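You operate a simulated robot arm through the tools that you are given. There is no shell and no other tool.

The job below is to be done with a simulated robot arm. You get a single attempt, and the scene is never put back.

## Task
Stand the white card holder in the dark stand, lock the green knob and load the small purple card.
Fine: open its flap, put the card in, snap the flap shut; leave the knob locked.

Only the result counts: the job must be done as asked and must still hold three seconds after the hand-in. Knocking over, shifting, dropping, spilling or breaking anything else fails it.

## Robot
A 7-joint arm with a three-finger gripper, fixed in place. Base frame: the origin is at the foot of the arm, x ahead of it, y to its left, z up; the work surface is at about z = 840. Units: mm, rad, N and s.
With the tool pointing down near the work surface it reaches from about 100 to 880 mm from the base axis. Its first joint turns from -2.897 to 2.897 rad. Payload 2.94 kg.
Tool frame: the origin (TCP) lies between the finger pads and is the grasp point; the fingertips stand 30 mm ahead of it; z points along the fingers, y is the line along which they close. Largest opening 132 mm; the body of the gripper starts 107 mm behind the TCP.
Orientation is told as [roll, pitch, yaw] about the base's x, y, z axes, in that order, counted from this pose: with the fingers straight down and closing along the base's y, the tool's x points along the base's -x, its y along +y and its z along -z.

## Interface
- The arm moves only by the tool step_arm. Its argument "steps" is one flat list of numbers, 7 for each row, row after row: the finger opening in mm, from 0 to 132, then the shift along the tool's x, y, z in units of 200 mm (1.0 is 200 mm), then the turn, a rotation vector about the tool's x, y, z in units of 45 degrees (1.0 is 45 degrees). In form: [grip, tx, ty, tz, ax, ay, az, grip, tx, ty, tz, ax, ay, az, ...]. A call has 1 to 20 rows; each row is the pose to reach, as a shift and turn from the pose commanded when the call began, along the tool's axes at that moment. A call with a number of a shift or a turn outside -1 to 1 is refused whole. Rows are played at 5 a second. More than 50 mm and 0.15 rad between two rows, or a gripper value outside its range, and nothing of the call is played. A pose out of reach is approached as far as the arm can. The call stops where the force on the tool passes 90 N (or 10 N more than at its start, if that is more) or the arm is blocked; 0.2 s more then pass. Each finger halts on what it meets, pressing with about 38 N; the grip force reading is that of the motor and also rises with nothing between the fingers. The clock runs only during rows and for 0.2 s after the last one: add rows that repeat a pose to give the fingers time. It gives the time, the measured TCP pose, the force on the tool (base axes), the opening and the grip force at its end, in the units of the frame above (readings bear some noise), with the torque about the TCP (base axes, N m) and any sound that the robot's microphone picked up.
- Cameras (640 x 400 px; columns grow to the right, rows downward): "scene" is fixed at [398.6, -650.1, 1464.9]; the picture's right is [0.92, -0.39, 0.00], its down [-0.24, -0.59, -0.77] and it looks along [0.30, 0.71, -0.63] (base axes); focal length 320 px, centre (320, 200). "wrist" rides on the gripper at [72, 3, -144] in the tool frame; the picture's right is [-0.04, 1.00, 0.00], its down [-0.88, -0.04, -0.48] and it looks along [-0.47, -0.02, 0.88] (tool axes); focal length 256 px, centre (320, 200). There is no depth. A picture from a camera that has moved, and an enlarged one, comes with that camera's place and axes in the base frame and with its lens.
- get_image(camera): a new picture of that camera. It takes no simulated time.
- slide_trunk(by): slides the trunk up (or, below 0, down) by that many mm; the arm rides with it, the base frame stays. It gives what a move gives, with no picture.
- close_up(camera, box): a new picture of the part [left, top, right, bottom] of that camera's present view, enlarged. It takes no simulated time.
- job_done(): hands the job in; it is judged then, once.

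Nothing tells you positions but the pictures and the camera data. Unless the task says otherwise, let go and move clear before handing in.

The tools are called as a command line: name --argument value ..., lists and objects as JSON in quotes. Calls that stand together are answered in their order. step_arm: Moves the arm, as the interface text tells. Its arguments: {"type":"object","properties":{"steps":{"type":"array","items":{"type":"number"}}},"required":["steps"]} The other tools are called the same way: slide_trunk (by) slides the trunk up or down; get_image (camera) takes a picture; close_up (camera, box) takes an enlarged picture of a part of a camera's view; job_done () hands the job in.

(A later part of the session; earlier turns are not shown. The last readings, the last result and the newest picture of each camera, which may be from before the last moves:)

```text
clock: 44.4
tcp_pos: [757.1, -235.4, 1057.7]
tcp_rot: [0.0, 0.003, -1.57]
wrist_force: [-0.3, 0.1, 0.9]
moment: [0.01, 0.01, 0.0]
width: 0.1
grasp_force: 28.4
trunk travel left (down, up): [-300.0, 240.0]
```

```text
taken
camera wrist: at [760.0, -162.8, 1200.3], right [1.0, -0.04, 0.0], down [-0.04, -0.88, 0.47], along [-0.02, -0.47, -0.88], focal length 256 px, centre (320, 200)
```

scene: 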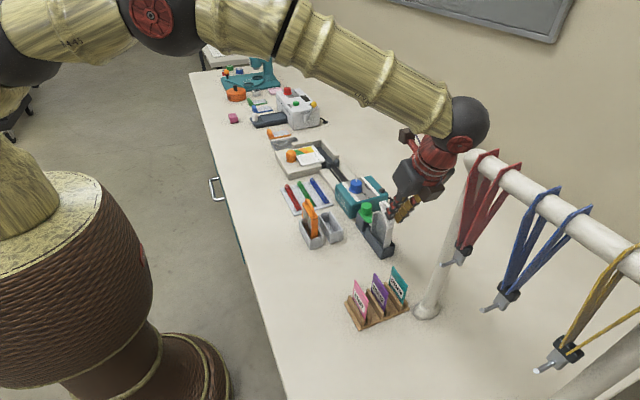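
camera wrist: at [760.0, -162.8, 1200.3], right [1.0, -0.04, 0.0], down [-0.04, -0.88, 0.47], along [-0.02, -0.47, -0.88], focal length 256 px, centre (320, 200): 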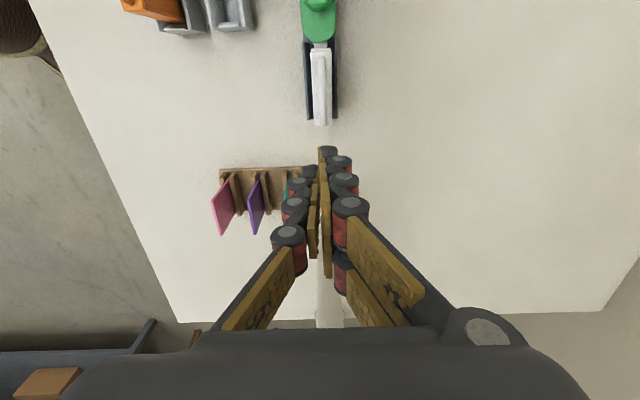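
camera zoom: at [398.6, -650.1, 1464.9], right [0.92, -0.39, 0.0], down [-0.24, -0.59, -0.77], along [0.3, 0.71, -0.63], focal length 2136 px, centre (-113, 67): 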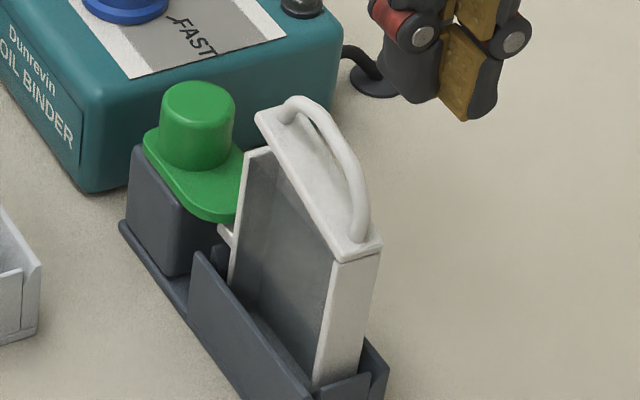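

The lid is staying open at roughly 20°. I'll bring the closed fingertips down on its free (+y) side, just above the body rim, and push toward -y to swing the lid up past vertical.

step_arm --steps '[0, 0.22, 0, 0, 0, 0, 0, 0, 0.44, 0, 0, 0, 0, 0, 0, 0.56, 0, 0.16, 0, 0, 0, 0, 0.56, 0, 0.33, 0, 0, 0, 0, 0.56, 0, 0.42, 0, 0, 0, 0, 0.5, 0, 0.42, 0, 0, 0, 0, 0.43, 0, 0.42, 0, 0, 0, 0, 0.36, 0, 0.42, 0, 0, 0, 0, 0.36, 0, 0.42, 0, 0, 0]'

close_up --camera "scene" --box '[355, 180, 415, 250]'

get_image --camera "wrist"

```text
clock: 46.2
tcp_pos: [758.2, -165.1, 975.0]
tcp_rot: [0.001, 0.014, -1.579]
wrist_force: [-0.2, -2.2, -3.0]
moment: [0.34, -0.02, 0.02]
width: 0.0
grasp_force: 28.1
trunk travel left (down, up): [-300.0, 240.0]
stopped in row 9: the force on the tool passed its limit at 95 N (the readings are from after the stop); the commanded pose is now the measured one
```

```text
5.71 times, centred on (385, 215) of scene
camera zoom: at [398.6, -650.1, 1464.9], right [0.92, -0.39, 0.0], down [-0.24, -0.59, -0.77], along [0.3, 0.71, -0.63], focal length 1831 px, centre (-51, 114)
```

zoom: 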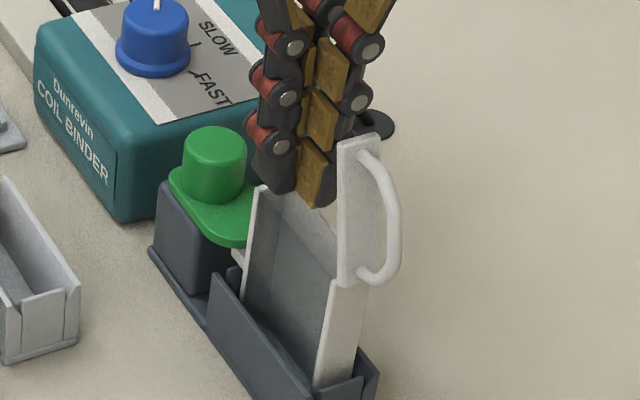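

```text
taken
camera wrist: at [761.8, -94.4, 1118.4], right [1.0, -0.05, 0.0], down [-0.05, -0.89, 0.46], along [-0.02, -0.46, -0.89], focal length 256 px, centre (320, 200)
```

wrist: 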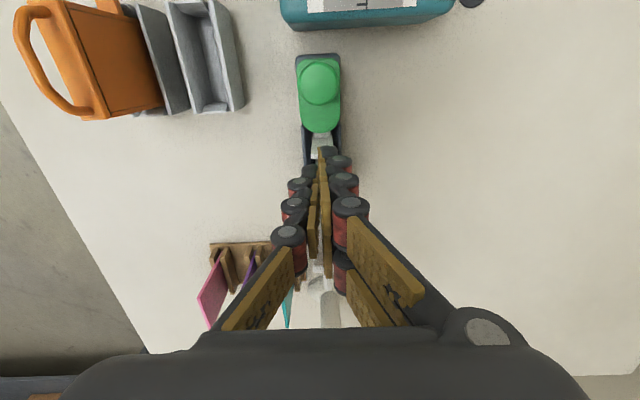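

The lid popped up and is now standing at about 80–90° with its bail on the -y side; the stand and knob haven't moved. I'll follow gently with the finger to bring the lid to its stop past vertical.

step_arm --steps '[0, -0.04, 0, 0, 0, 0, 0, 0, -0.08, 0, 0, 0, 0, 0, 0, -0.11, 0, 0, 0, 0, 0, 0, -0.14, 0, 0, 0, 0, 0, 0, -0.14, 0, 0, 0, 0, 0]'

close_up --camera "scene" --box '[355, 180, 415, 250]'

get_image --camera "wrist"

```text
clock: 47.4
tcp_pos: [759.5, -181.6, 977.7]
tcp_rot: [0.003, 0.011, -1.572]
wrist_force: [-0.6, 0.8, 0.8]
moment: [0.02, 0.0, 0.05]
width: 0.0
grasp_force: 28.2
trunk travel left (down, up): [-300.0, 240.0]
```

```text
5.71 times, centred on (385, 215) of scene
camera zoom: at [398.6, -650.1, 1464.9], right [0.92, -0.39, 0.0], down [-0.24, -0.59, -0.77], along [0.3, 0.71, -0.63], focal length 1831 px, centre (-51, 114)
```

zoom: 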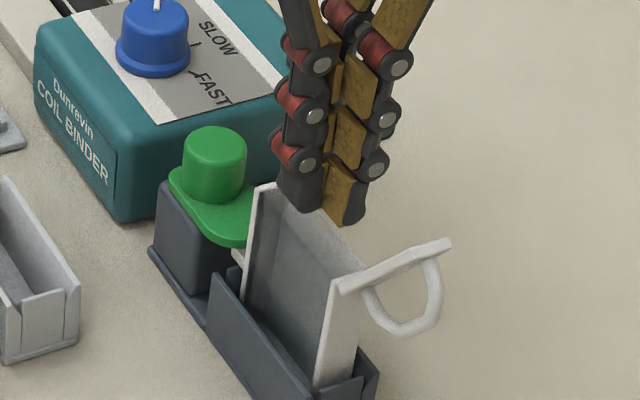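

```text
taken
camera wrist: at [762.3, -110.9, 1121.5], right [1.0, -0.04, 0.0], down [-0.04, -0.88, 0.46], along [-0.02, -0.46, -0.89], focal length 256 px, centre (320, 200)
```

wrist: 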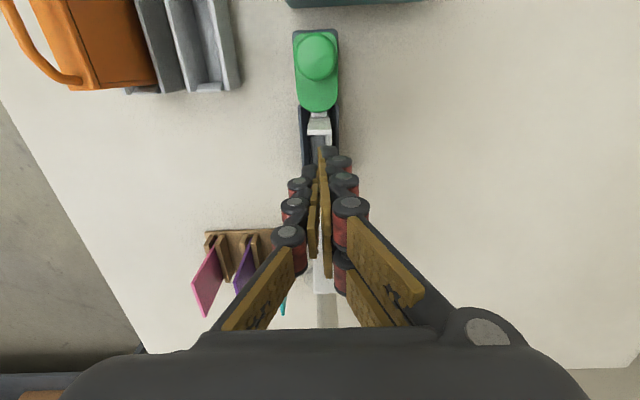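

The lid has swung fully open to about 130° and rests there on the -y side. I'll lift clear and look into the open holder.

step_arm --steps '[0, 0, 0, -0.08, 0, 0, 0, 0, 0, 0, -0.2, 0, 0, 0, 0, 0, 0, -0.34, 0, -0.01, 0, 0, 0, 0, -0.45, 0, -0.014, 0, 0, 0, 0, -0.45, 0, -0.014, 0]'

get_image --camera "wrist"

close_up --camera "wrist" --box '[290, 30, 350, 180]'

close_up --camera "scene" --box '[355, 190, 415, 260]'

```text
clock: 48.6
tcp_pos: [758.6, -182.1, 1069.1]
tcp_rot: [0.003, 0.001, -1.572]
wrist_force: [0.5, -0.3, 0.9]
moment: [0.0, -0.01, 0.01]
width: 0.0
grasp_force: 28.5
trunk travel left (down, up): [-300.0, 240.0]
```

```text
taken
camera wrist: at [760.5, -109.7, 1211.0], right [1.0, -0.04, 0.0], down [-0.04, -0.88, 0.47], along [-0.02, -0.47, -0.88], focal length 256 px, centre (320, 200)
```

wrist: 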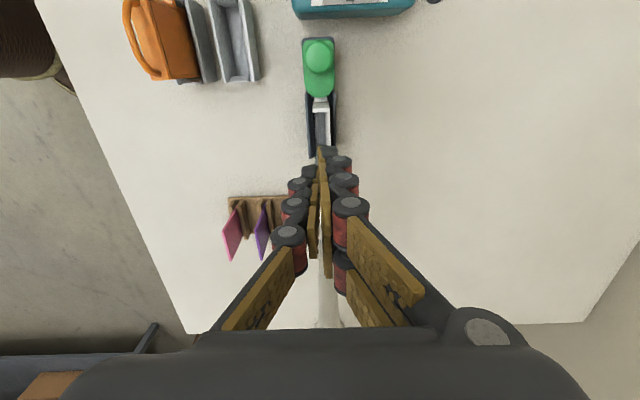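

```text
2.67 times, centred on (320, 105) of wrist
camera zoom: at [760.5, -109.7, 1211.0], right [1.0, -0.04, 0.0], down [-0.04, -0.88, 0.47], along [-0.02, -0.47, -0.88], focal length 683 px, centre (320, 453)
```

zoom: 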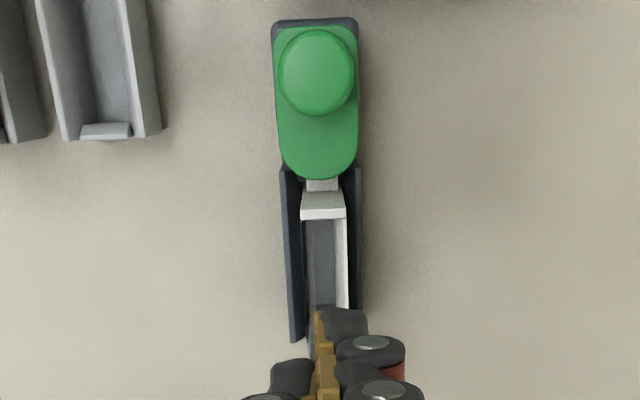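

```text
5.71 times, centred on (385, 225) of scene
camera zoom: at [398.6, -650.1, 1464.9], right [0.92, -0.39, 0.0], down [-0.24, -0.59, -0.77], along [0.3, 0.71, -0.63], focal length 1831 px, centre (-51, 57)
```

zoom: 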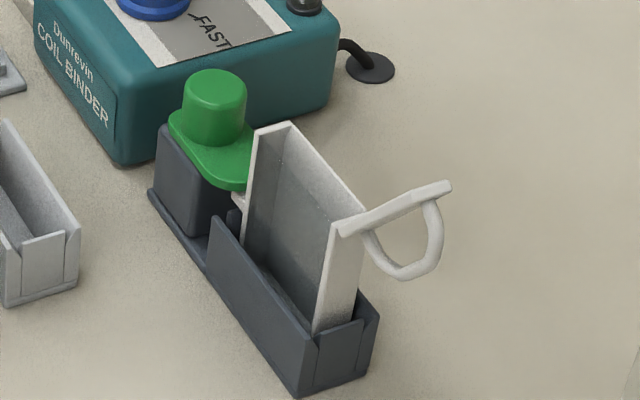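

The holder is open and ready. I'll go to the card rack and hover over the purple card near (665, -335), fingers still closing along x.

step_arm --steps '[10, -0.1, -0.06, 0, 0, 0, 0, 20, -0.25, -0.15, 0, 0, 0, 0, 30, -0.4, -0.245, 0, 0, 0, 0, 30, -0.55, -0.335, 0, 0, 0, 0, 30, -0.68, -0.415, 0, 0, 0, 0, 30, -0.765, -0.465, 0, 0, 0, 0, 30, -0.765, -0.465, 0, 0, 0, 0]'

get_image --camera "wrist"

get_image --camera "scene"

```text
clock: 50.2
tcp_pos: [664.1, -335.9, 1067.1]
tcp_rot: [0.004, 0.002, -1.568]
wrist_force: [-0.3, 0.4, -0.2]
moment: [-0.02, 0.0, 0.03]
width: 30.0
grasp_force: 0.1
trunk travel left (down, up): [-300.0, 240.0]
```

```text
taken
camera wrist: at [667.0, -262.7, 1210.2], right [1.0, -0.04, 0.0], down [-0.04, -0.88, 0.47], along [-0.02, -0.47, -0.88], focal length 256 px, centre (320, 200)
```

wrist: 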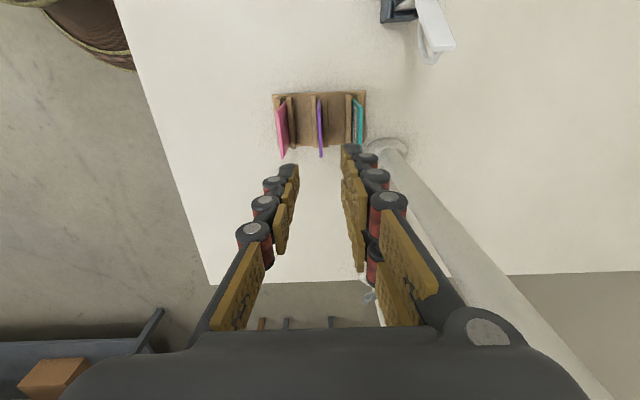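

```text
taken
```

scene: 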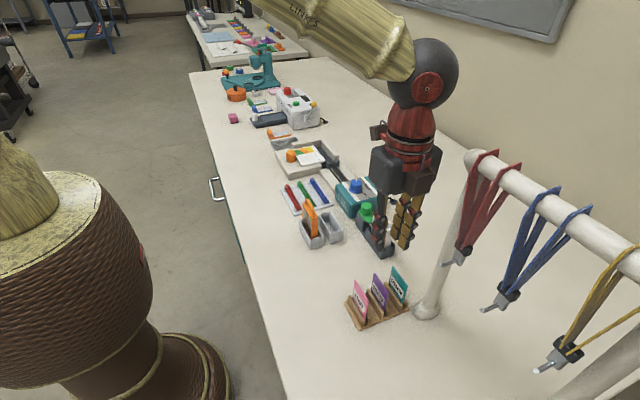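

I'm above the cards with the pole clear on the right. I'll zoom in to align to the purple card.

close_up --camera "wrist" --box '[265, 80, 375, 170]'

close_up --camera "scene" --box '[340, 260, 415, 335]'

```text
4.44 times, centred on (320, 125) of wrist
camera zoom: at [667.0, -262.7, 1210.2], right [1.0, -0.04, 0.0], down [-0.04, -0.88, 0.47], along [-0.02, -0.47, -0.88], focal length 1138 px, centre (320, 533)
```

zoom: 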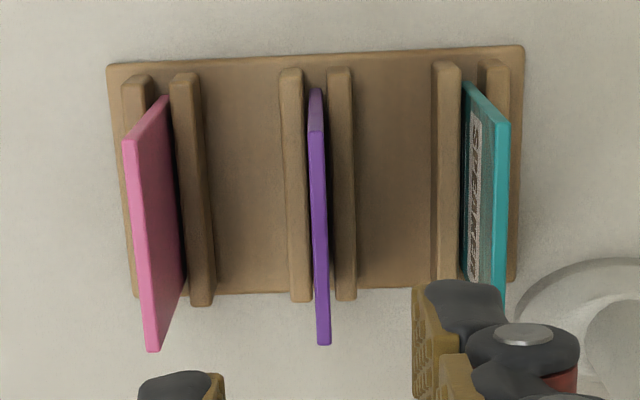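

```text
5.33 times, centred on (378, 298) of scene
camera zoom: at [398.6, -650.1, 1464.9], right [0.92, -0.39, 0.0], down [-0.24, -0.59, -0.77], along [0.3, 0.71, -0.63], focal length 1709 px, centre (13, -320)
```

zoom: 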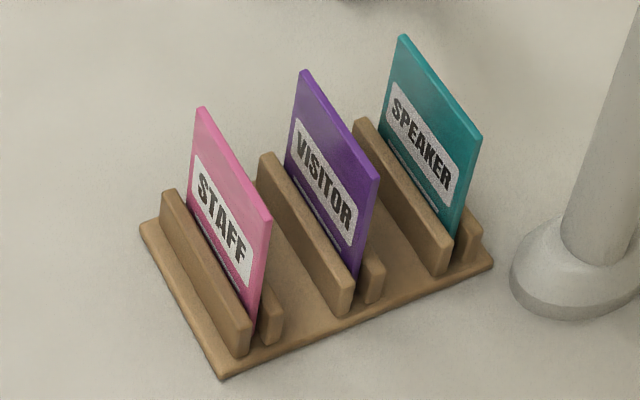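

The purple card is square to the axes, centred near (664.2, -333.5), with its neighbours 45 mm away. I'll descend with a 24 mm opening so the pads cover the top ~18 mm of the card.

step_arm --steps '[24, 0.004, -0.004, 0.12, 0, 0, 0, 24, 0.004, -0.004, 0.26, 0, 0, 0, 24, 0.004, -0.004, 0.4, 0, 0, 0, 24, 0.004, -0.004, 0.5, 0, 0, 0, 24, 0.004, -0.004, 0.58, 0, 0, 0, 24, 0.004, -0.004, 0.63, 0, 0, 0, 24, 0.004, -0.004, 0.655, 0, 0, 0, 24, 0.004, -0.004, 0.655, 0, 0, 0]'

close_up --camera "scene" --box '[330, 230, 430, 335]'

close_up --camera "wrist" --box '[240, 90, 400, 260]'

```text
clock: 52.0
tcp_pos: [665.6, -335.0, 935.6]
tcp_rot: [0.003, 0.003, -1.571]
wrist_force: [-0.7, 0.3, 0.6]
moment: [-0.02, 0.02, -0.01]
width: 24.1
grasp_force: 0.0
trunk travel left (down, up): [-300.0, 240.0]
```

```text
3.81 times, centred on (380, 282) of scene
camera zoom: at [398.6, -650.1, 1464.9], right [0.92, -0.39, 0.0], down [-0.24, -0.59, -0.77], along [0.3, 0.71, -0.63], focal length 1221 px, centre (91, -114)
```

zoom: 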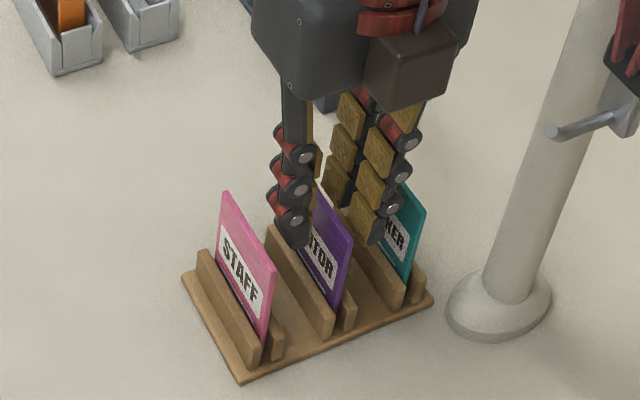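

```text
2.35 times, centred on (320, 175) of wrist
camera zoom: at [668.2, -262.5, 1078.3], right [1.0, -0.04, 0.0], down [-0.04, -0.88, 0.47], along [-0.02, -0.47, -0.88], focal length 602 px, centre (320, 259)
```

zoom: 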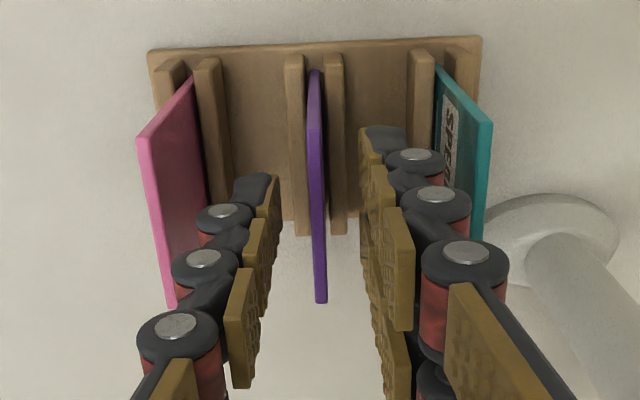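

There's no contact and the card sits between the pads. I'll shift 1.5 mm toward -x to centre and close on the card.

step_arm --steps '[24, 0, -0.0075, 0, 0, 0, 0, 24, 0, -0.0075, 0, 0, 0, 0, 12, 0, -0.0075, 0, 0, 0, 0, 4, 0, -0.0075, 0, 0, 0, 0, 0, 0, -0.0075, 0, 0, 0, 0, 0, 0, -0.0075, 0, 0, 0, 0]'

close_up --camera "wrist" --box '[240, 90, 400, 260]'

close_up --camera "scene" --box '[330, 230, 430, 335]'

```text
clock: 53.4
tcp_pos: [663.3, -334.3, 936.9]
tcp_rot: [0.004, 0.003, -1.571]
wrist_force: [0.3, -0.4, 0.0]
moment: [0.0, 0.01, 0.02]
width: 6.2
grasp_force: 32.3
trunk travel left (down, up): [-300.0, 240.0]
```

```text
2.35 times, centred on (320, 175) of wrist
camera zoom: at [666.7, -262.2, 1078.5], right [1.0, -0.04, 0.0], down [-0.04, -0.88, 0.47], along [-0.02, -0.47, -0.88], focal length 602 px, centre (320, 259)
```

zoom: 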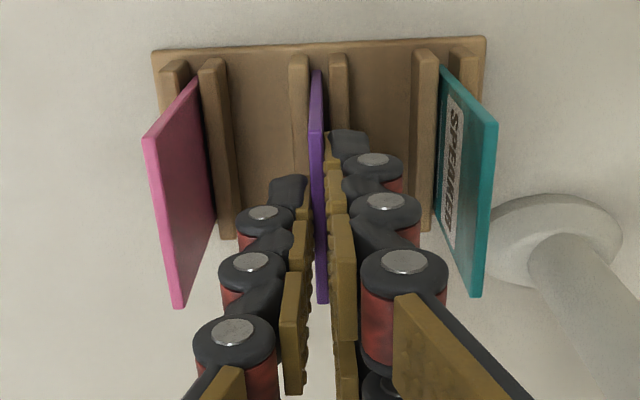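

```text
3.81 times, centred on (380, 282) of scene
camera zoom: at [398.6, -650.1, 1464.9], right [0.92, -0.39, 0.0], down [-0.24, -0.59, -0.77], along [0.3, 0.71, -0.63], focal length 1221 px, centre (91, -114)
```

zoom: 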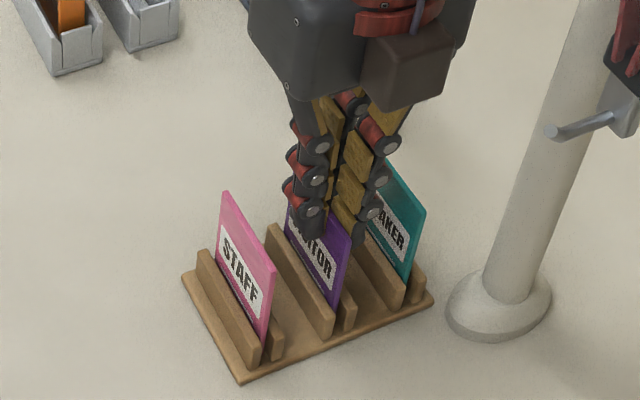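

The reading of 6.2 mm is a bit more than the card looked. I'll zoom in on the grip before lifting.

close_up --camera "wrist" --box '[290, 115, 350, 225]'

close_up --camera "scene" --box '[370, 265, 410, 320]'

```text
3.64 times, centred on (320, 170) of wrist
camera zoom: at [666.7, -262.2, 1078.5], right [1.0, -0.04, 0.0], down [-0.04, -0.88, 0.47], along [-0.02, -0.47, -0.88], focal length 931 px, centre (320, 309)
```

zoom: 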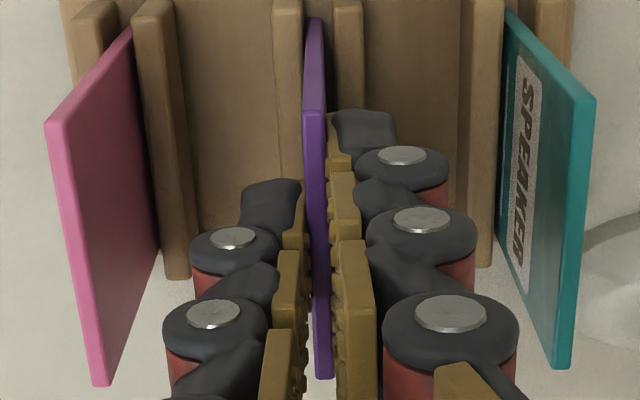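

```text
7.27 times, centred on (390, 292) of scene
camera zoom: at [398.6, -650.1, 1464.9], right [0.92, -0.39, 0.0], down [-0.24, -0.59, -0.77], along [0.3, 0.71, -0.63], focal length 2330 px, centre (-189, -473)
```

zoom: 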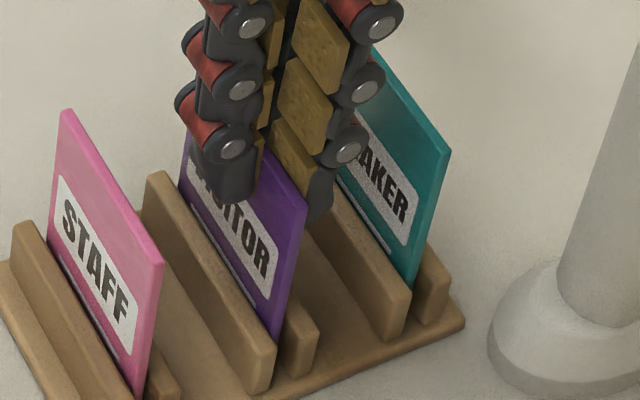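

The card is held flat between the pads. I'll lift it straight up out of the rack.

step_arm --steps '[0, 0, 0, -0.05, 0, 0, 0, 0, 0, 0, -0.13, 0, 0, 0, 0, 0, 0, -0.24, 0, 0, 0, 0, 0, 0, -0.36, 0, 0, 0, 0, 0, 0, -0.5, 0, 0, 0, 0, 0, 0, -0.64, 0, 0, 0, 0, 0, 0, -0.76, 0, 0, 0, 0, 0, 0, -0.82, 0, 0, 0, 0, 0, 0, -0.82, 0, 0, 0]'

get_image --camera "wrist"

get_image --camera "scene"

```text
clock: 55.4
tcp_pos: [663.6, -335.1, 1101.4]
tcp_rot: [0.002, 0.003, -1.571]
wrist_force: [0.2, 0.0, -0.8]
moment: [-0.03, 0.0, 0.03]
width: 5.9
grasp_force: 32.6
trunk travel left (down, up): [-300.0, 240.0]
```

```text
taken
camera wrist: at [666.0, -262.8, 1244.4], right [1.0, -0.04, 0.0], down [-0.04, -0.88, 0.47], along [-0.02, -0.47, -0.88], focal length 256 px, centre (320, 200)
```

wrist: 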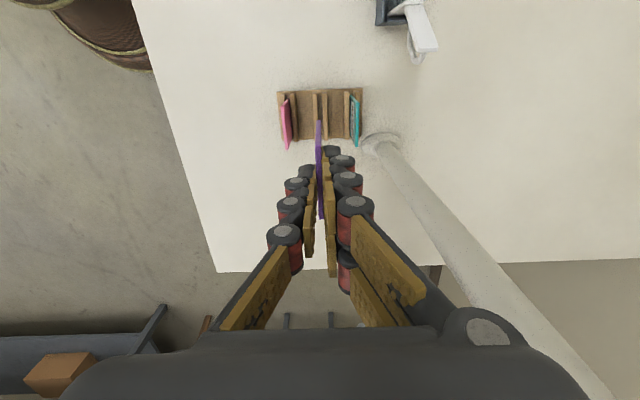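

```text
taken
```

scene: 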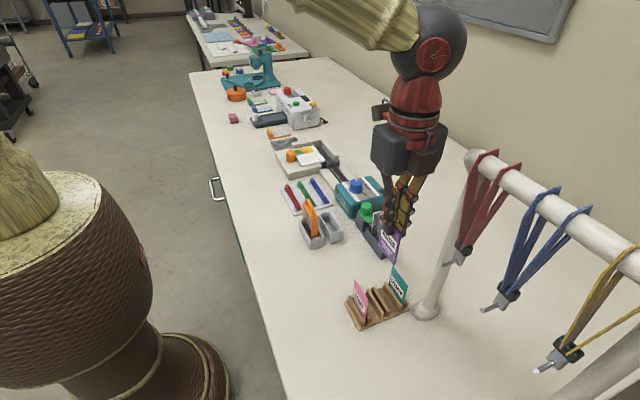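

The card is out and the other two stayed put. I'll check how it hangs in the grip.

close_up --camera "scene" --box '[360, 160, 440, 270]'

close_up --camera "wrist" --box '[280, 80, 370, 240]'

```text
3.64 times, centred on (400, 215) of scene
camera zoom: at [398.6, -650.1, 1464.9], right [0.92, -0.39, 0.0], down [-0.24, -0.59, -0.77], along [0.3, 0.71, -0.63], focal length 1165 px, centre (29, 146)
```

zoom: 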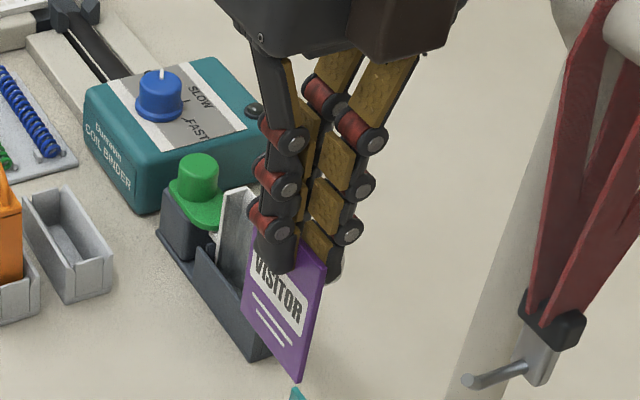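

```text
2.50 times, centred on (325, 160) of wrist
camera zoom: at [666.0, -262.8, 1244.4], right [1.0, -0.04, 0.0], down [-0.04, -0.88, 0.47], along [-0.02, -0.47, -0.88], focal length 640 px, centre (308, 300)
```

zoom: 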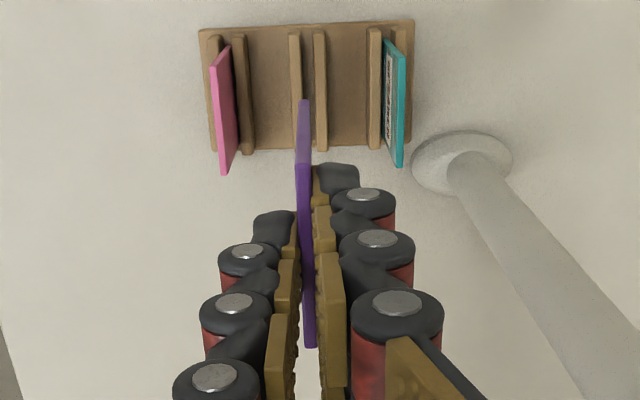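

The card hangs straight, centred in the grip. I'll carry it in +y first and then +x to hover above the open holder, avoiding the open lid.

step_arm --steps '[0, 0.12, 0, 0, 0, 0, 0, 0, 0.3, 0, 0, 0, 0, 0, 0, 0.48, 0, 0, 0, 0, 0, 0, 0.63, 0.03, 0, 0, 0, 0, 0, 0.73, 0.12, 0, 0, 0, 0, 0, 0.75, 0.24, 0, 0, 0, 0, 0, 0.75, 0.36, 0, 0, 0, 0, 0, 0.75, 0.44, 0, 0, 0, 0, 0, 0.75, 0.4725, 0, 0, 0, 0, 0, 0.75, 0.4725, 0, 0, 0, 0]'

get_image --camera "wrist"

close_up --camera "wrist" --box '[285, 20, 355, 230]'

close_up --camera "scene" --box '[345, 130, 435, 260]'

```text
clock: 57.6
tcp_pos: [759.1, -185.2, 1102.3]
tcp_rot: [0.004, 0.002, -1.571]
wrist_force: [-1.2, -0.2, 0.1]
moment: [0.01, -0.03, 0.02]
width: 6.3
grasp_force: 31.8
trunk travel left (down, up): [-300.0, 240.0]
```

```text
taken
camera wrist: at [760.8, -112.0, 1244.6], right [1.0, -0.04, 0.0], down [-0.04, -0.88, 0.47], along [-0.02, -0.47, -0.88], focal length 256 px, centre (320, 200)
```

wrist: 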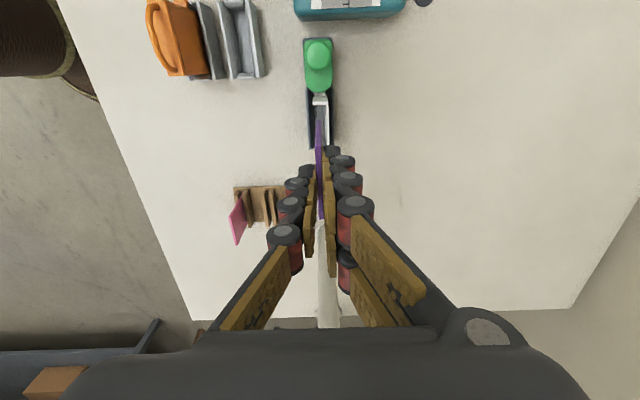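

```text
1.90 times, centred on (320, 125) of wrist
camera zoom: at [760.8, -112.0, 1244.6], right [1.0, -0.04, 0.0], down [-0.04, -0.88, 0.47], along [-0.02, -0.47, -0.88], focal length 488 px, centre (320, 343)
```

zoom: 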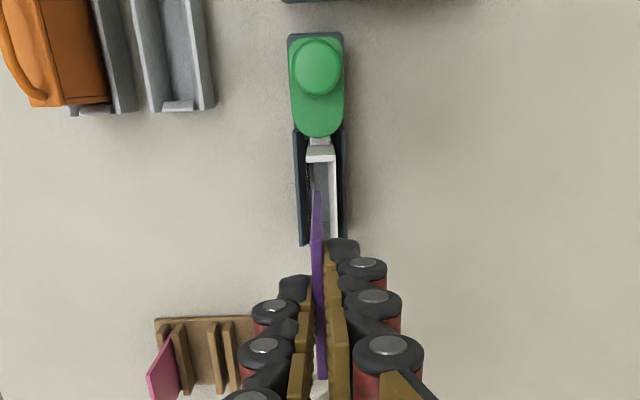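

```text
3.08 times, centred on (390, 195) of scene
camera zoom: at [398.6, -650.1, 1464.9], right [0.92, -0.39, 0.0], down [-0.24, -0.59, -0.77], along [0.3, 0.71, -0.63], focal length 986 px, centre (105, 215)
```

zoom: 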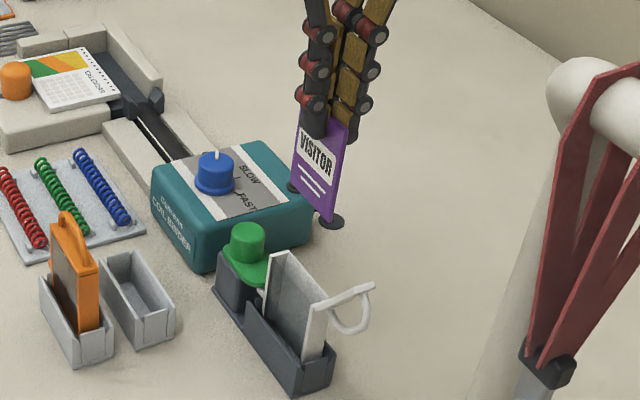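

The card is hovering over the holder. I'll zoom in on the holder's opening to measure its interior.

close_up --camera "wrist" --box '[300, 75, 345, 165]'

close_up --camera "scene" --box '[370, 205, 410, 255]'

```text
4.44 times, centred on (322, 120) of wrist
camera zoom: at [760.8, -112.0, 1244.6], right [1.0, -0.04, 0.0], down [-0.04, -0.88, 0.47], along [-0.02, -0.47, -0.88], focal length 1138 px, centre (309, 556)
```

zoom: 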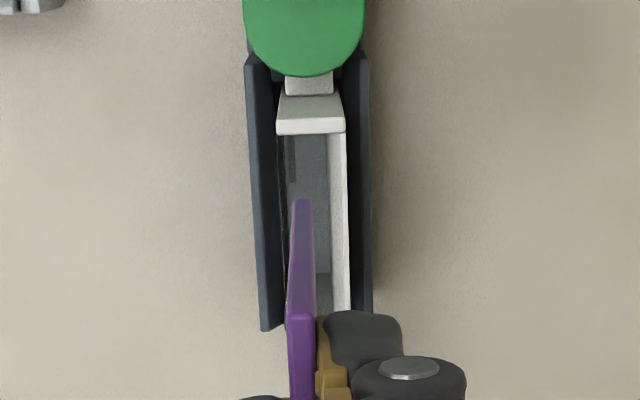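

```text
8.00 times, centred on (390, 230) of scene
camera zoom: at [398.6, -650.1, 1464.9], right [0.92, -0.39, 0.0], down [-0.24, -0.59, -0.77], along [0.3, 0.71, -0.63], focal length 2563 px, centre (-240, -40)
```

zoom: 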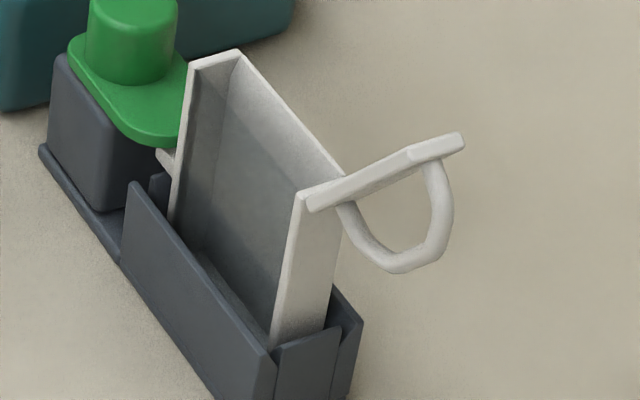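

The holder's opening spans about x 753–764 and y -155 to -213, and the card (53 mm wide) is within 1 mm of its centre. I'll lower part of the way and re-check before entering.

step_arm --steps '[0, -0.003, 0.0035, 0.06, 0, 0, 0, 0, -0.003, 0.0035, 0.13, 0, 0, 0, 0, -0.003, 0.0035, 0.2, 0, 0, 0, 0, -0.003, 0.0035, 0.26, 0, 0, 0, 0, -0.003, 0.0035, 0.3, 0, 0, 0, 0, -0.003, 0.0035, 0.3, 0, 0, 0]'

close_up --camera "wrist" --box '[295, 60, 345, 165]'

close_up --camera "scene" --box '[370, 185, 410, 245]'

```text
clock: 59.0
tcp_pos: [759.9, -184.3, 1042.1]
tcp_rot: [0.004, 0.002, -1.568]
wrist_force: [-0.3, 0.2, 0.2]
moment: [-0.01, -0.03, -0.04]
width: 5.9
grasp_force: 32.0
trunk travel left (down, up): [-300.0, 240.0]
```

```text
3.81 times, centred on (320, 112) of wrist
camera zoom: at [761.4, -112.8, 1184.5], right [1.0, -0.04, 0.0], down [-0.04, -0.88, 0.47], along [-0.02, -0.47, -0.88], focal length 975 px, centre (320, 533)
```

zoom: 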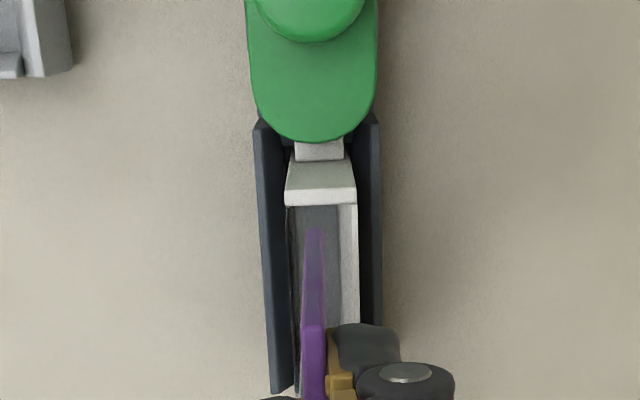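

```text
6.67 times, centred on (390, 215) of scene
camera zoom: at [398.6, -650.1, 1464.9], right [0.92, -0.39, 0.0], down [-0.24, -0.59, -0.77], along [0.3, 0.71, -0.63], focal length 2136 px, centre (-147, 100)
```

zoom: 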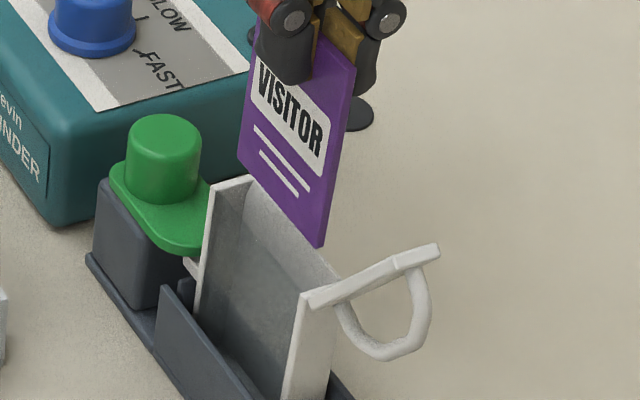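

The card's edges clear the opening by about 2.5 mm each side and it's centred in thickness. I'll lower it in until the fingertips are just above the rim.

step_arm --steps '[0, 0, 0, 0.04, 0, 0, 0, 0, 0, 0, 0.08, 0, 0, 0, 0, 0, 0, 0.12, 0, 0, 0, 0, 0, 0, 0.16, 0, 0, 0, 0, 0, 0, 0.2, 0, 0, 0, 0, 0, 0, 0.24, 0, 0, 0, 0, 0, 0, 0.28, 0, 0, 0, 0, 0, 0, 0.315, 0, 0, 0, 0, 0, 0, 0.34, 0, 0, 0, 0, 0, 0, 0.34, 0, 0, 0]'

close_up --camera "wrist" --box '[280, 60, 360, 200]'

close_up --camera "scene" --box '[360, 180, 415, 250]'

```text
clock: 61.2
tcp_pos: [760.0, -185.3, 972.7]
tcp_rot: [0.003, 0.001, -1.571]
wrist_force: [0.0, -0.4, 0.4]
moment: [0.0, -0.02, 0.01]
width: 5.9
grasp_force: 32.1
trunk travel left (down, up): [-300.0, 240.0]
```

```text
2.86 times, centred on (320, 130) of wrist
camera zoom: at [762.3, -112.7, 1115.9], right [1.0, -0.04, 0.0], down [-0.04, -0.88, 0.47], along [-0.02, -0.47, -0.88], focal length 731 px, centre (320, 400)
```

zoom: 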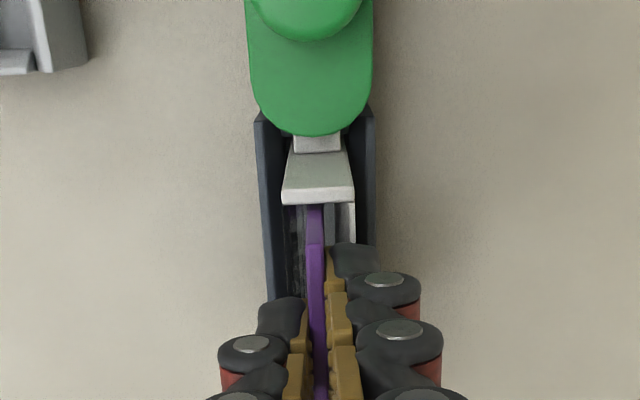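

```text
5.71 times, centred on (388, 215) of scene
camera zoom: at [398.6, -650.1, 1464.9], right [0.92, -0.39, 0.0], down [-0.24, -0.59, -0.77], along [0.3, 0.71, -0.63], focal length 1831 px, centre (-66, 114)
```

zoom: 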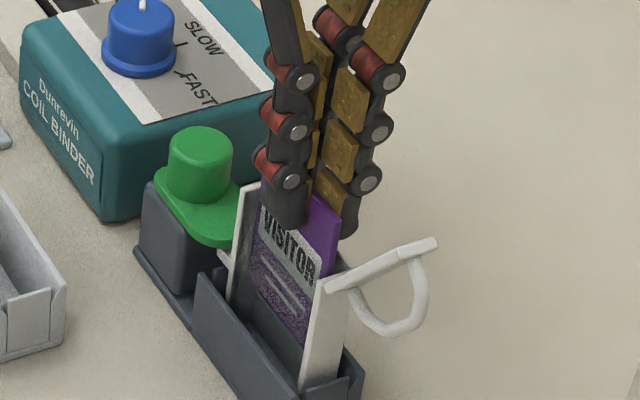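

The card is inside the holder with no contact force. I'll release it so it drops to the bottom.

step_arm --steps '[10, 0, 0, 0, 0, 0, 0, 18, 0, 0, 0, 0, 0, 0, 22, 0, 0, 0, 0, 0, 0, 22, 0, 0, 0, 0, 0, 0, 22, 0, 0, 0, 0, 0, 0]'

close_up --camera "wrist" --box '[280, 60, 360, 200]'

close_up --camera "scene" --box '[360, 180, 415, 250]'

```text
clock: 62.4
tcp_pos: [760.3, -185.5, 973.8]
tcp_rot: [0.006, 0.003, -1.571]
wrist_force: [0.2, -0.8, -1.3]
moment: [0.02, 0.03, 0.02]
width: 22.0
grasp_force: 0.0
trunk travel left (down, up): [-300.0, 240.0]
```

```text
2.86 times, centred on (320, 130) of wrist
camera zoom: at [762.2, -112.7, 1116.1], right [1.0, -0.04, 0.0], down [-0.04, -0.88, 0.47], along [-0.02, -0.47, -0.88], focal length 731 px, centre (320, 400)
```

zoom: 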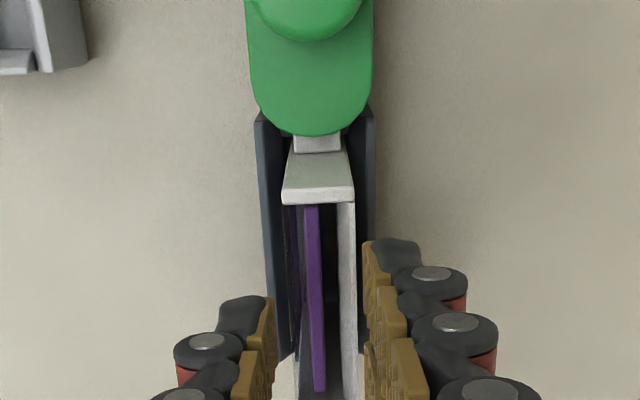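

```text
5.71 times, centred on (388, 215) of scene
camera zoom: at [398.6, -650.1, 1464.9], right [0.92, -0.39, 0.0], down [-0.24, -0.59, -0.77], along [0.3, 0.71, -0.63], focal length 1831 px, centre (-66, 114)
```

zoom: 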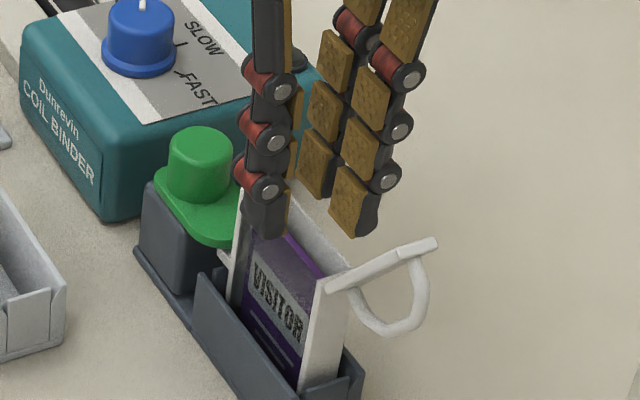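

The card has dropped inside, below the rim. I'll raise the arm and inspect before closing the lid.

step_arm --steps '[22, 0, 0, -0.1, 0, 0, 0, 22, 0, 0, -0.24, 0, 0, 0, 22, 0, 0, -0.4, 0, 0, 0, 22, 0, 0, -0.5, 0, 0, 0, 22, 0, 0, -0.5, 0, 0, 0]'

close_up --camera "wrist" --box '[290, 60, 350, 190]'

close_up --camera "scene" --box '[365, 195, 410, 255]'

get_image --camera "wrist"

```text
clock: 63.6
tcp_pos: [757.8, -186.4, 1073.9]
tcp_rot: [0.003, 0.004, -1.572]
wrist_force: [0.4, 0.2, -0.2]
moment: [-0.02, -0.03, 0.01]
width: 22.1
grasp_force: 0.0
trunk travel left (down, up): [-300.0, 240.0]
```

```text
3.08 times, centred on (320, 125) of wrist
camera zoom: at [760.6, -113.4, 1216.4], right [1.0, -0.04, 0.0], down [-0.04, -0.88, 0.47], along [-0.02, -0.47, -0.88], focal length 788 px, centre (320, 431)
```

zoom: 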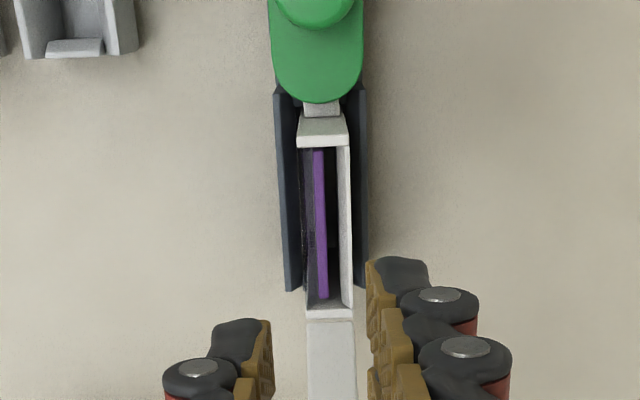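

```text
6.67 times, centred on (388, 225) of scene
camera zoom: at [398.6, -650.1, 1464.9], right [0.92, -0.39, 0.0], down [-0.24, -0.59, -0.77], along [0.3, 0.71, -0.63], focal length 2136 px, centre (-130, 33)
```

zoom: 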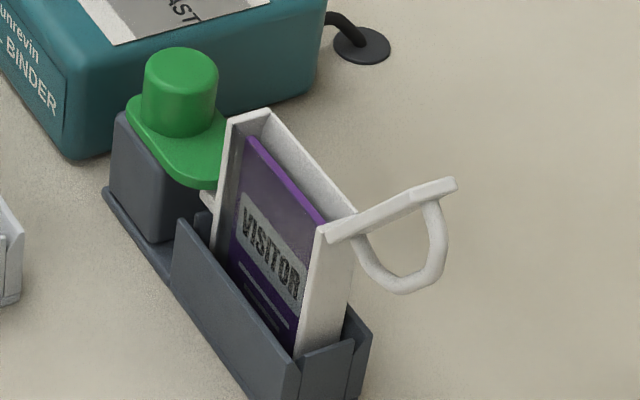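

```text
taken
camera wrist: at [760.6, -113.4, 1216.4], right [1.0, -0.04, 0.0], down [-0.04, -0.88, 0.47], along [-0.02, -0.47, -0.88], focal length 256 px, centre (320, 200)
```

wrist: 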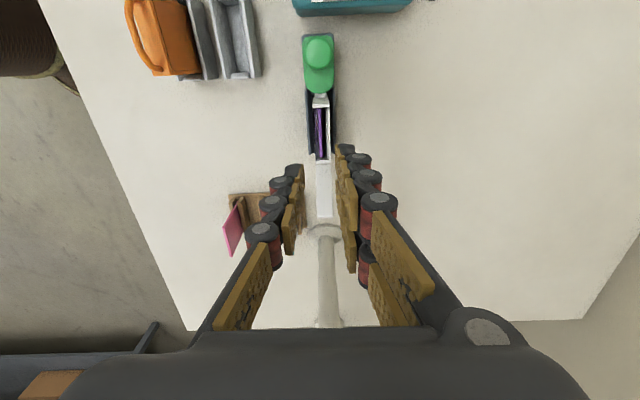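

The VISITOR card sits fully inside behind the window, with the lid open toward -y. I'll go round to the lid's -y side with closed fingers, ready to push it shut.

step_arm --steps '[10, -0.12, 0.004, 0, 0, 0, 0, 0, -0.25, 0.004, 0, 0, 0, 0, 0, -0.38, 0.004, 0, 0, 0, 0, 0, -0.485, 0.004, 0, 0, 0, 0, 0, -0.485, 0.004, 0.12, 0, 0, 0, 0, -0.485, 0.004, 0.24, 0, 0, 0, 0, -0.485, 0.004, 0.335, 0, 0, 0, 0, -0.485, 0.004, 0.335, 0, 0, 0]'

close_up --camera "scene" --box '[355, 160, 435, 260]'

get_image --camera "scene"

get_image --camera "wrist"

```text
clock: 65.4
tcp_pos: [759.3, -281.9, 1006.1]
tcp_rot: [0.003, 0.001, -1.571]
wrist_force: [-1.3, 0.8, -0.5]
moment: [-0.03, -0.01, -0.01]
width: 0.2
grasp_force: 28.5
trunk travel left (down, up): [-300.0, 240.0]
```

```text
4.00 times, centred on (395, 210) of scene
camera zoom: at [398.6, -650.1, 1464.9], right [0.92, -0.39, 0.0], down [-0.24, -0.59, -0.77], along [0.3, 0.71, -0.63], focal length 1282 px, centre (20, 160)
```

zoom: 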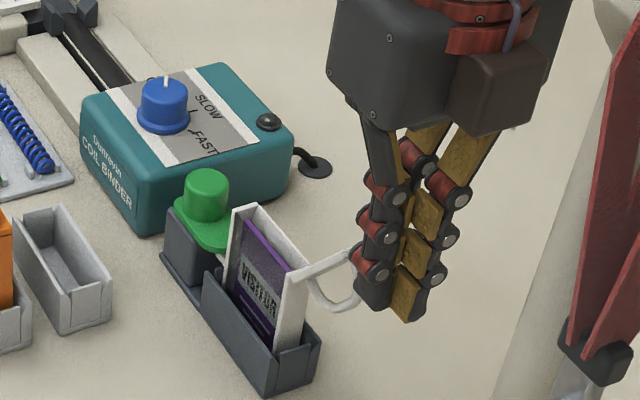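

```text
taken
```

scene: 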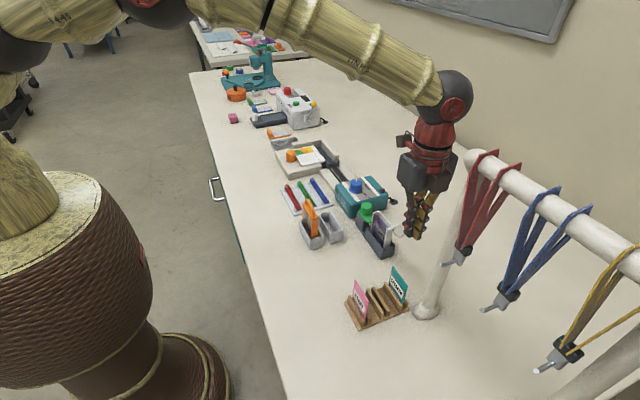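

```text
taken
camera wrist: at [761.6, -210.3, 1148.5], right [1.0, -0.04, 0.0], down [-0.04, -0.88, 0.47], along [-0.02, -0.47, -0.88], focal length 256 px, centre (320, 200)
```

wrist: 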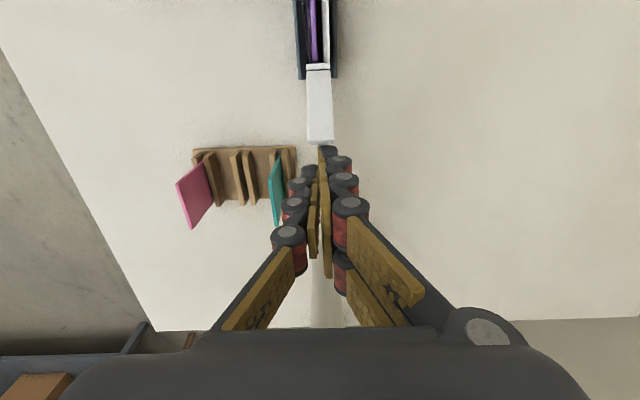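

The fingers are behind the lid's free end with clear space to the pole. I'll push toward +y to bring the lid past vertical.

step_arm --steps '[0, 0.04, 0, 0, 0, 0, 0, 0, 0.08, 0, 0, 0, 0, 0, 0, 0.115, 0, 0, 0, 0, 0, 0, 0.15, 0, 0, 0, 0, 0, 0, 0.18, 0, 0, 0, 0, 0]'

close_up --camera "scene" --box '[355, 170, 425, 260]'

```text
clock: 66.6
tcp_pos: [762.5, -247.4, 1020.8]
tcp_rot: [0.026, -0.005, -1.569]
wrist_force: [-2.3, -12.4, 66.9]
moment: [1.02, -0.19, 0.47]
width: 0.0
grasp_force: 28.3
trunk travel left (down, up): [-300.0, 240.0]
```

```text
4.44 times, centred on (390, 215) of scene
camera zoom: at [398.6, -650.1, 1464.9], right [0.92, -0.39, 0.0], down [-0.24, -0.59, -0.77], along [0.3, 0.71, -0.63], focal length 1424 px, centre (9, 133)
```

zoom: 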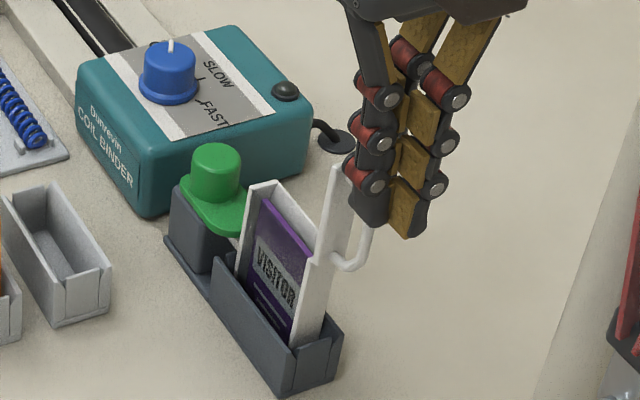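

The fingertip rode up on the bail (67 N upward). I'll raise the command to relieve that, so the finger bears on the upper part of the lid instead.

step_arm --steps '[0, 0, 0, -0.04, 0, 0, 0, 0, 0, 0, -0.08, 0, 0, 0, 0, 0, 0, -0.09, 0, 0, 0]'

close_up --camera "scene" --box '[355, 170, 425, 260]'

get_image --camera "wrist"

```text
clock: 67.4
tcp_pos: [756.9, -246.2, 1023.0]
tcp_rot: [0.0, 0.004, -1.571]
wrist_force: [-0.8, -3.1, 17.2]
moment: [0.4, 0.0, -0.07]
width: 0.1
grasp_force: 28.9
trunk travel left (down, up): [-300.0, 240.0]
```

```text
4.44 times, centred on (390, 215) of scene
camera zoom: at [398.6, -650.1, 1464.9], right [0.92, -0.39, 0.0], down [-0.24, -0.59, -0.77], along [0.3, 0.71, -0.63], focal length 1424 px, centre (9, 133)
```

zoom: 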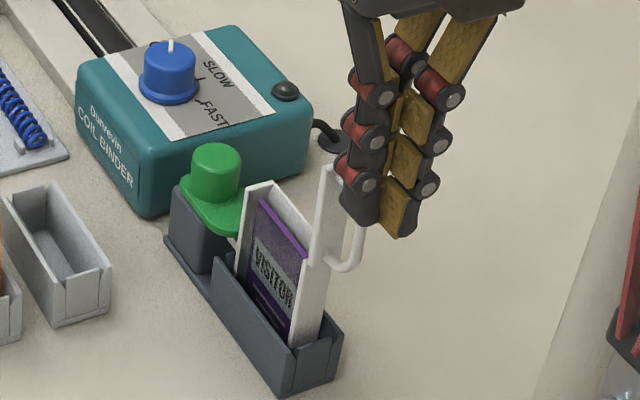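

```text
taken
camera wrist: at [760.8, -174.0, 1165.4], right [1.0, -0.04, 0.0], down [-0.04, -0.88, 0.47], along [-0.02, -0.47, -0.88], focal length 256 px, centre (320, 200)
```

wrist: 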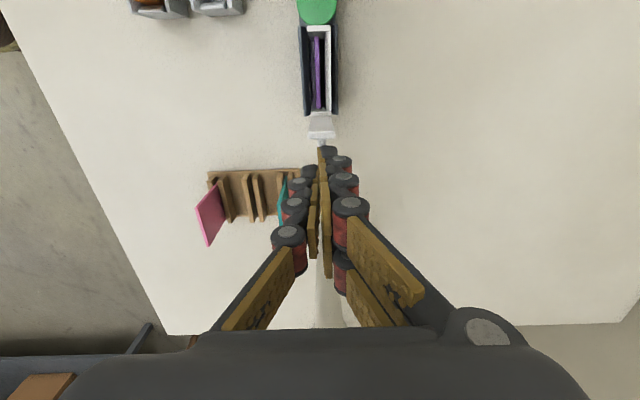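

The lid is now about vertical. I'll raise slightly and continue pushing its top toward +y.

step_arm --steps '[0, 0.0, 0, -0.025, 0, 0, 0, 0, 0.03, 0, -0.03, 0, 0, 0, 0, 0.06, 0, -0.03, 0, 0, 0, 0, 0.09, 0, -0.03, 0, 0, 0, 0, 0.12, 0, -0.03, 0, 0, 0, 0, 0.15, 0, -0.03, 0, 0, 0]'

close_up --camera "scene" --box '[355, 170, 425, 260]'

```text
clock: 68.8
tcp_pos: [759.4, -216.6, 1031.0]
tcp_rot: [0.003, 0.0, -1.57]
wrist_force: [0.6, -0.1, 0.4]
moment: [0.0, 0.01, 0.0]
width: 0.0
grasp_force: 28.7
trunk travel left (down, up): [-300.0, 240.0]
```

```text
4.44 times, centred on (390, 215) of scene
camera zoom: at [398.6, -650.1, 1464.9], right [0.92, -0.39, 0.0], down [-0.24, -0.59, -0.77], along [0.3, 0.71, -0.63], focal length 1424 px, centre (9, 133)
```

zoom: 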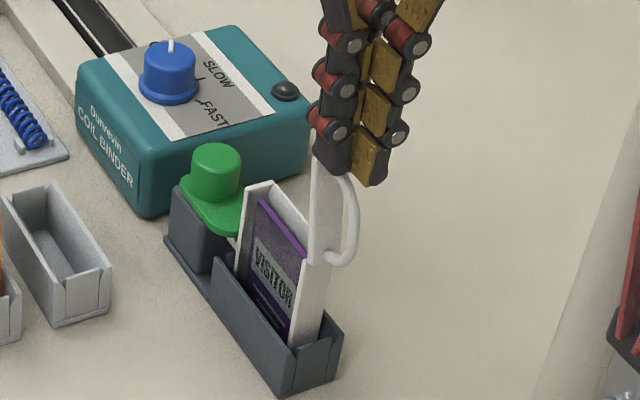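

The lid is leaning just past vertical toward closing. I'll carry on a little further and see if it falls shut.

step_arm --steps '[0, 0.04, 0, 0, 0, 0, 0, 0, 0.08, 0, 0, 0, 0, 0, 0, 0.12, 0, 0, 0, 0, 0, 0, 0.12, 0, 0, 0, 0, 0]'

close_up --camera "scene" --box '[355, 170, 425, 260]'

```text
clock: 69.8
tcp_pos: [760.4, -192.5, 1030.5]
tcp_rot: [0.004, 0.002, -1.571]
wrist_force: [0.1, -0.4, -0.3]
moment: [-0.02, -0.02, 0.02]
width: 0.2
grasp_force: 29.4
trunk travel left (down, up): [-300.0, 240.0]
```

```text
4.44 times, centred on (390, 215) of scene
camera zoom: at [398.6, -650.1, 1464.9], right [0.92, -0.39, 0.0], down [-0.24, -0.59, -0.77], along [0.3, 0.71, -0.63], focal length 1424 px, centre (9, 133)
```

zoom: 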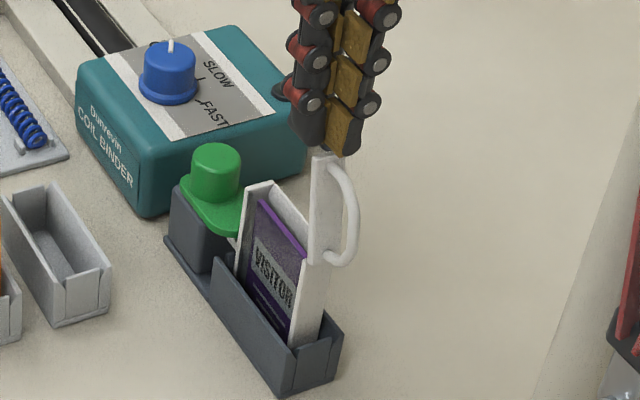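

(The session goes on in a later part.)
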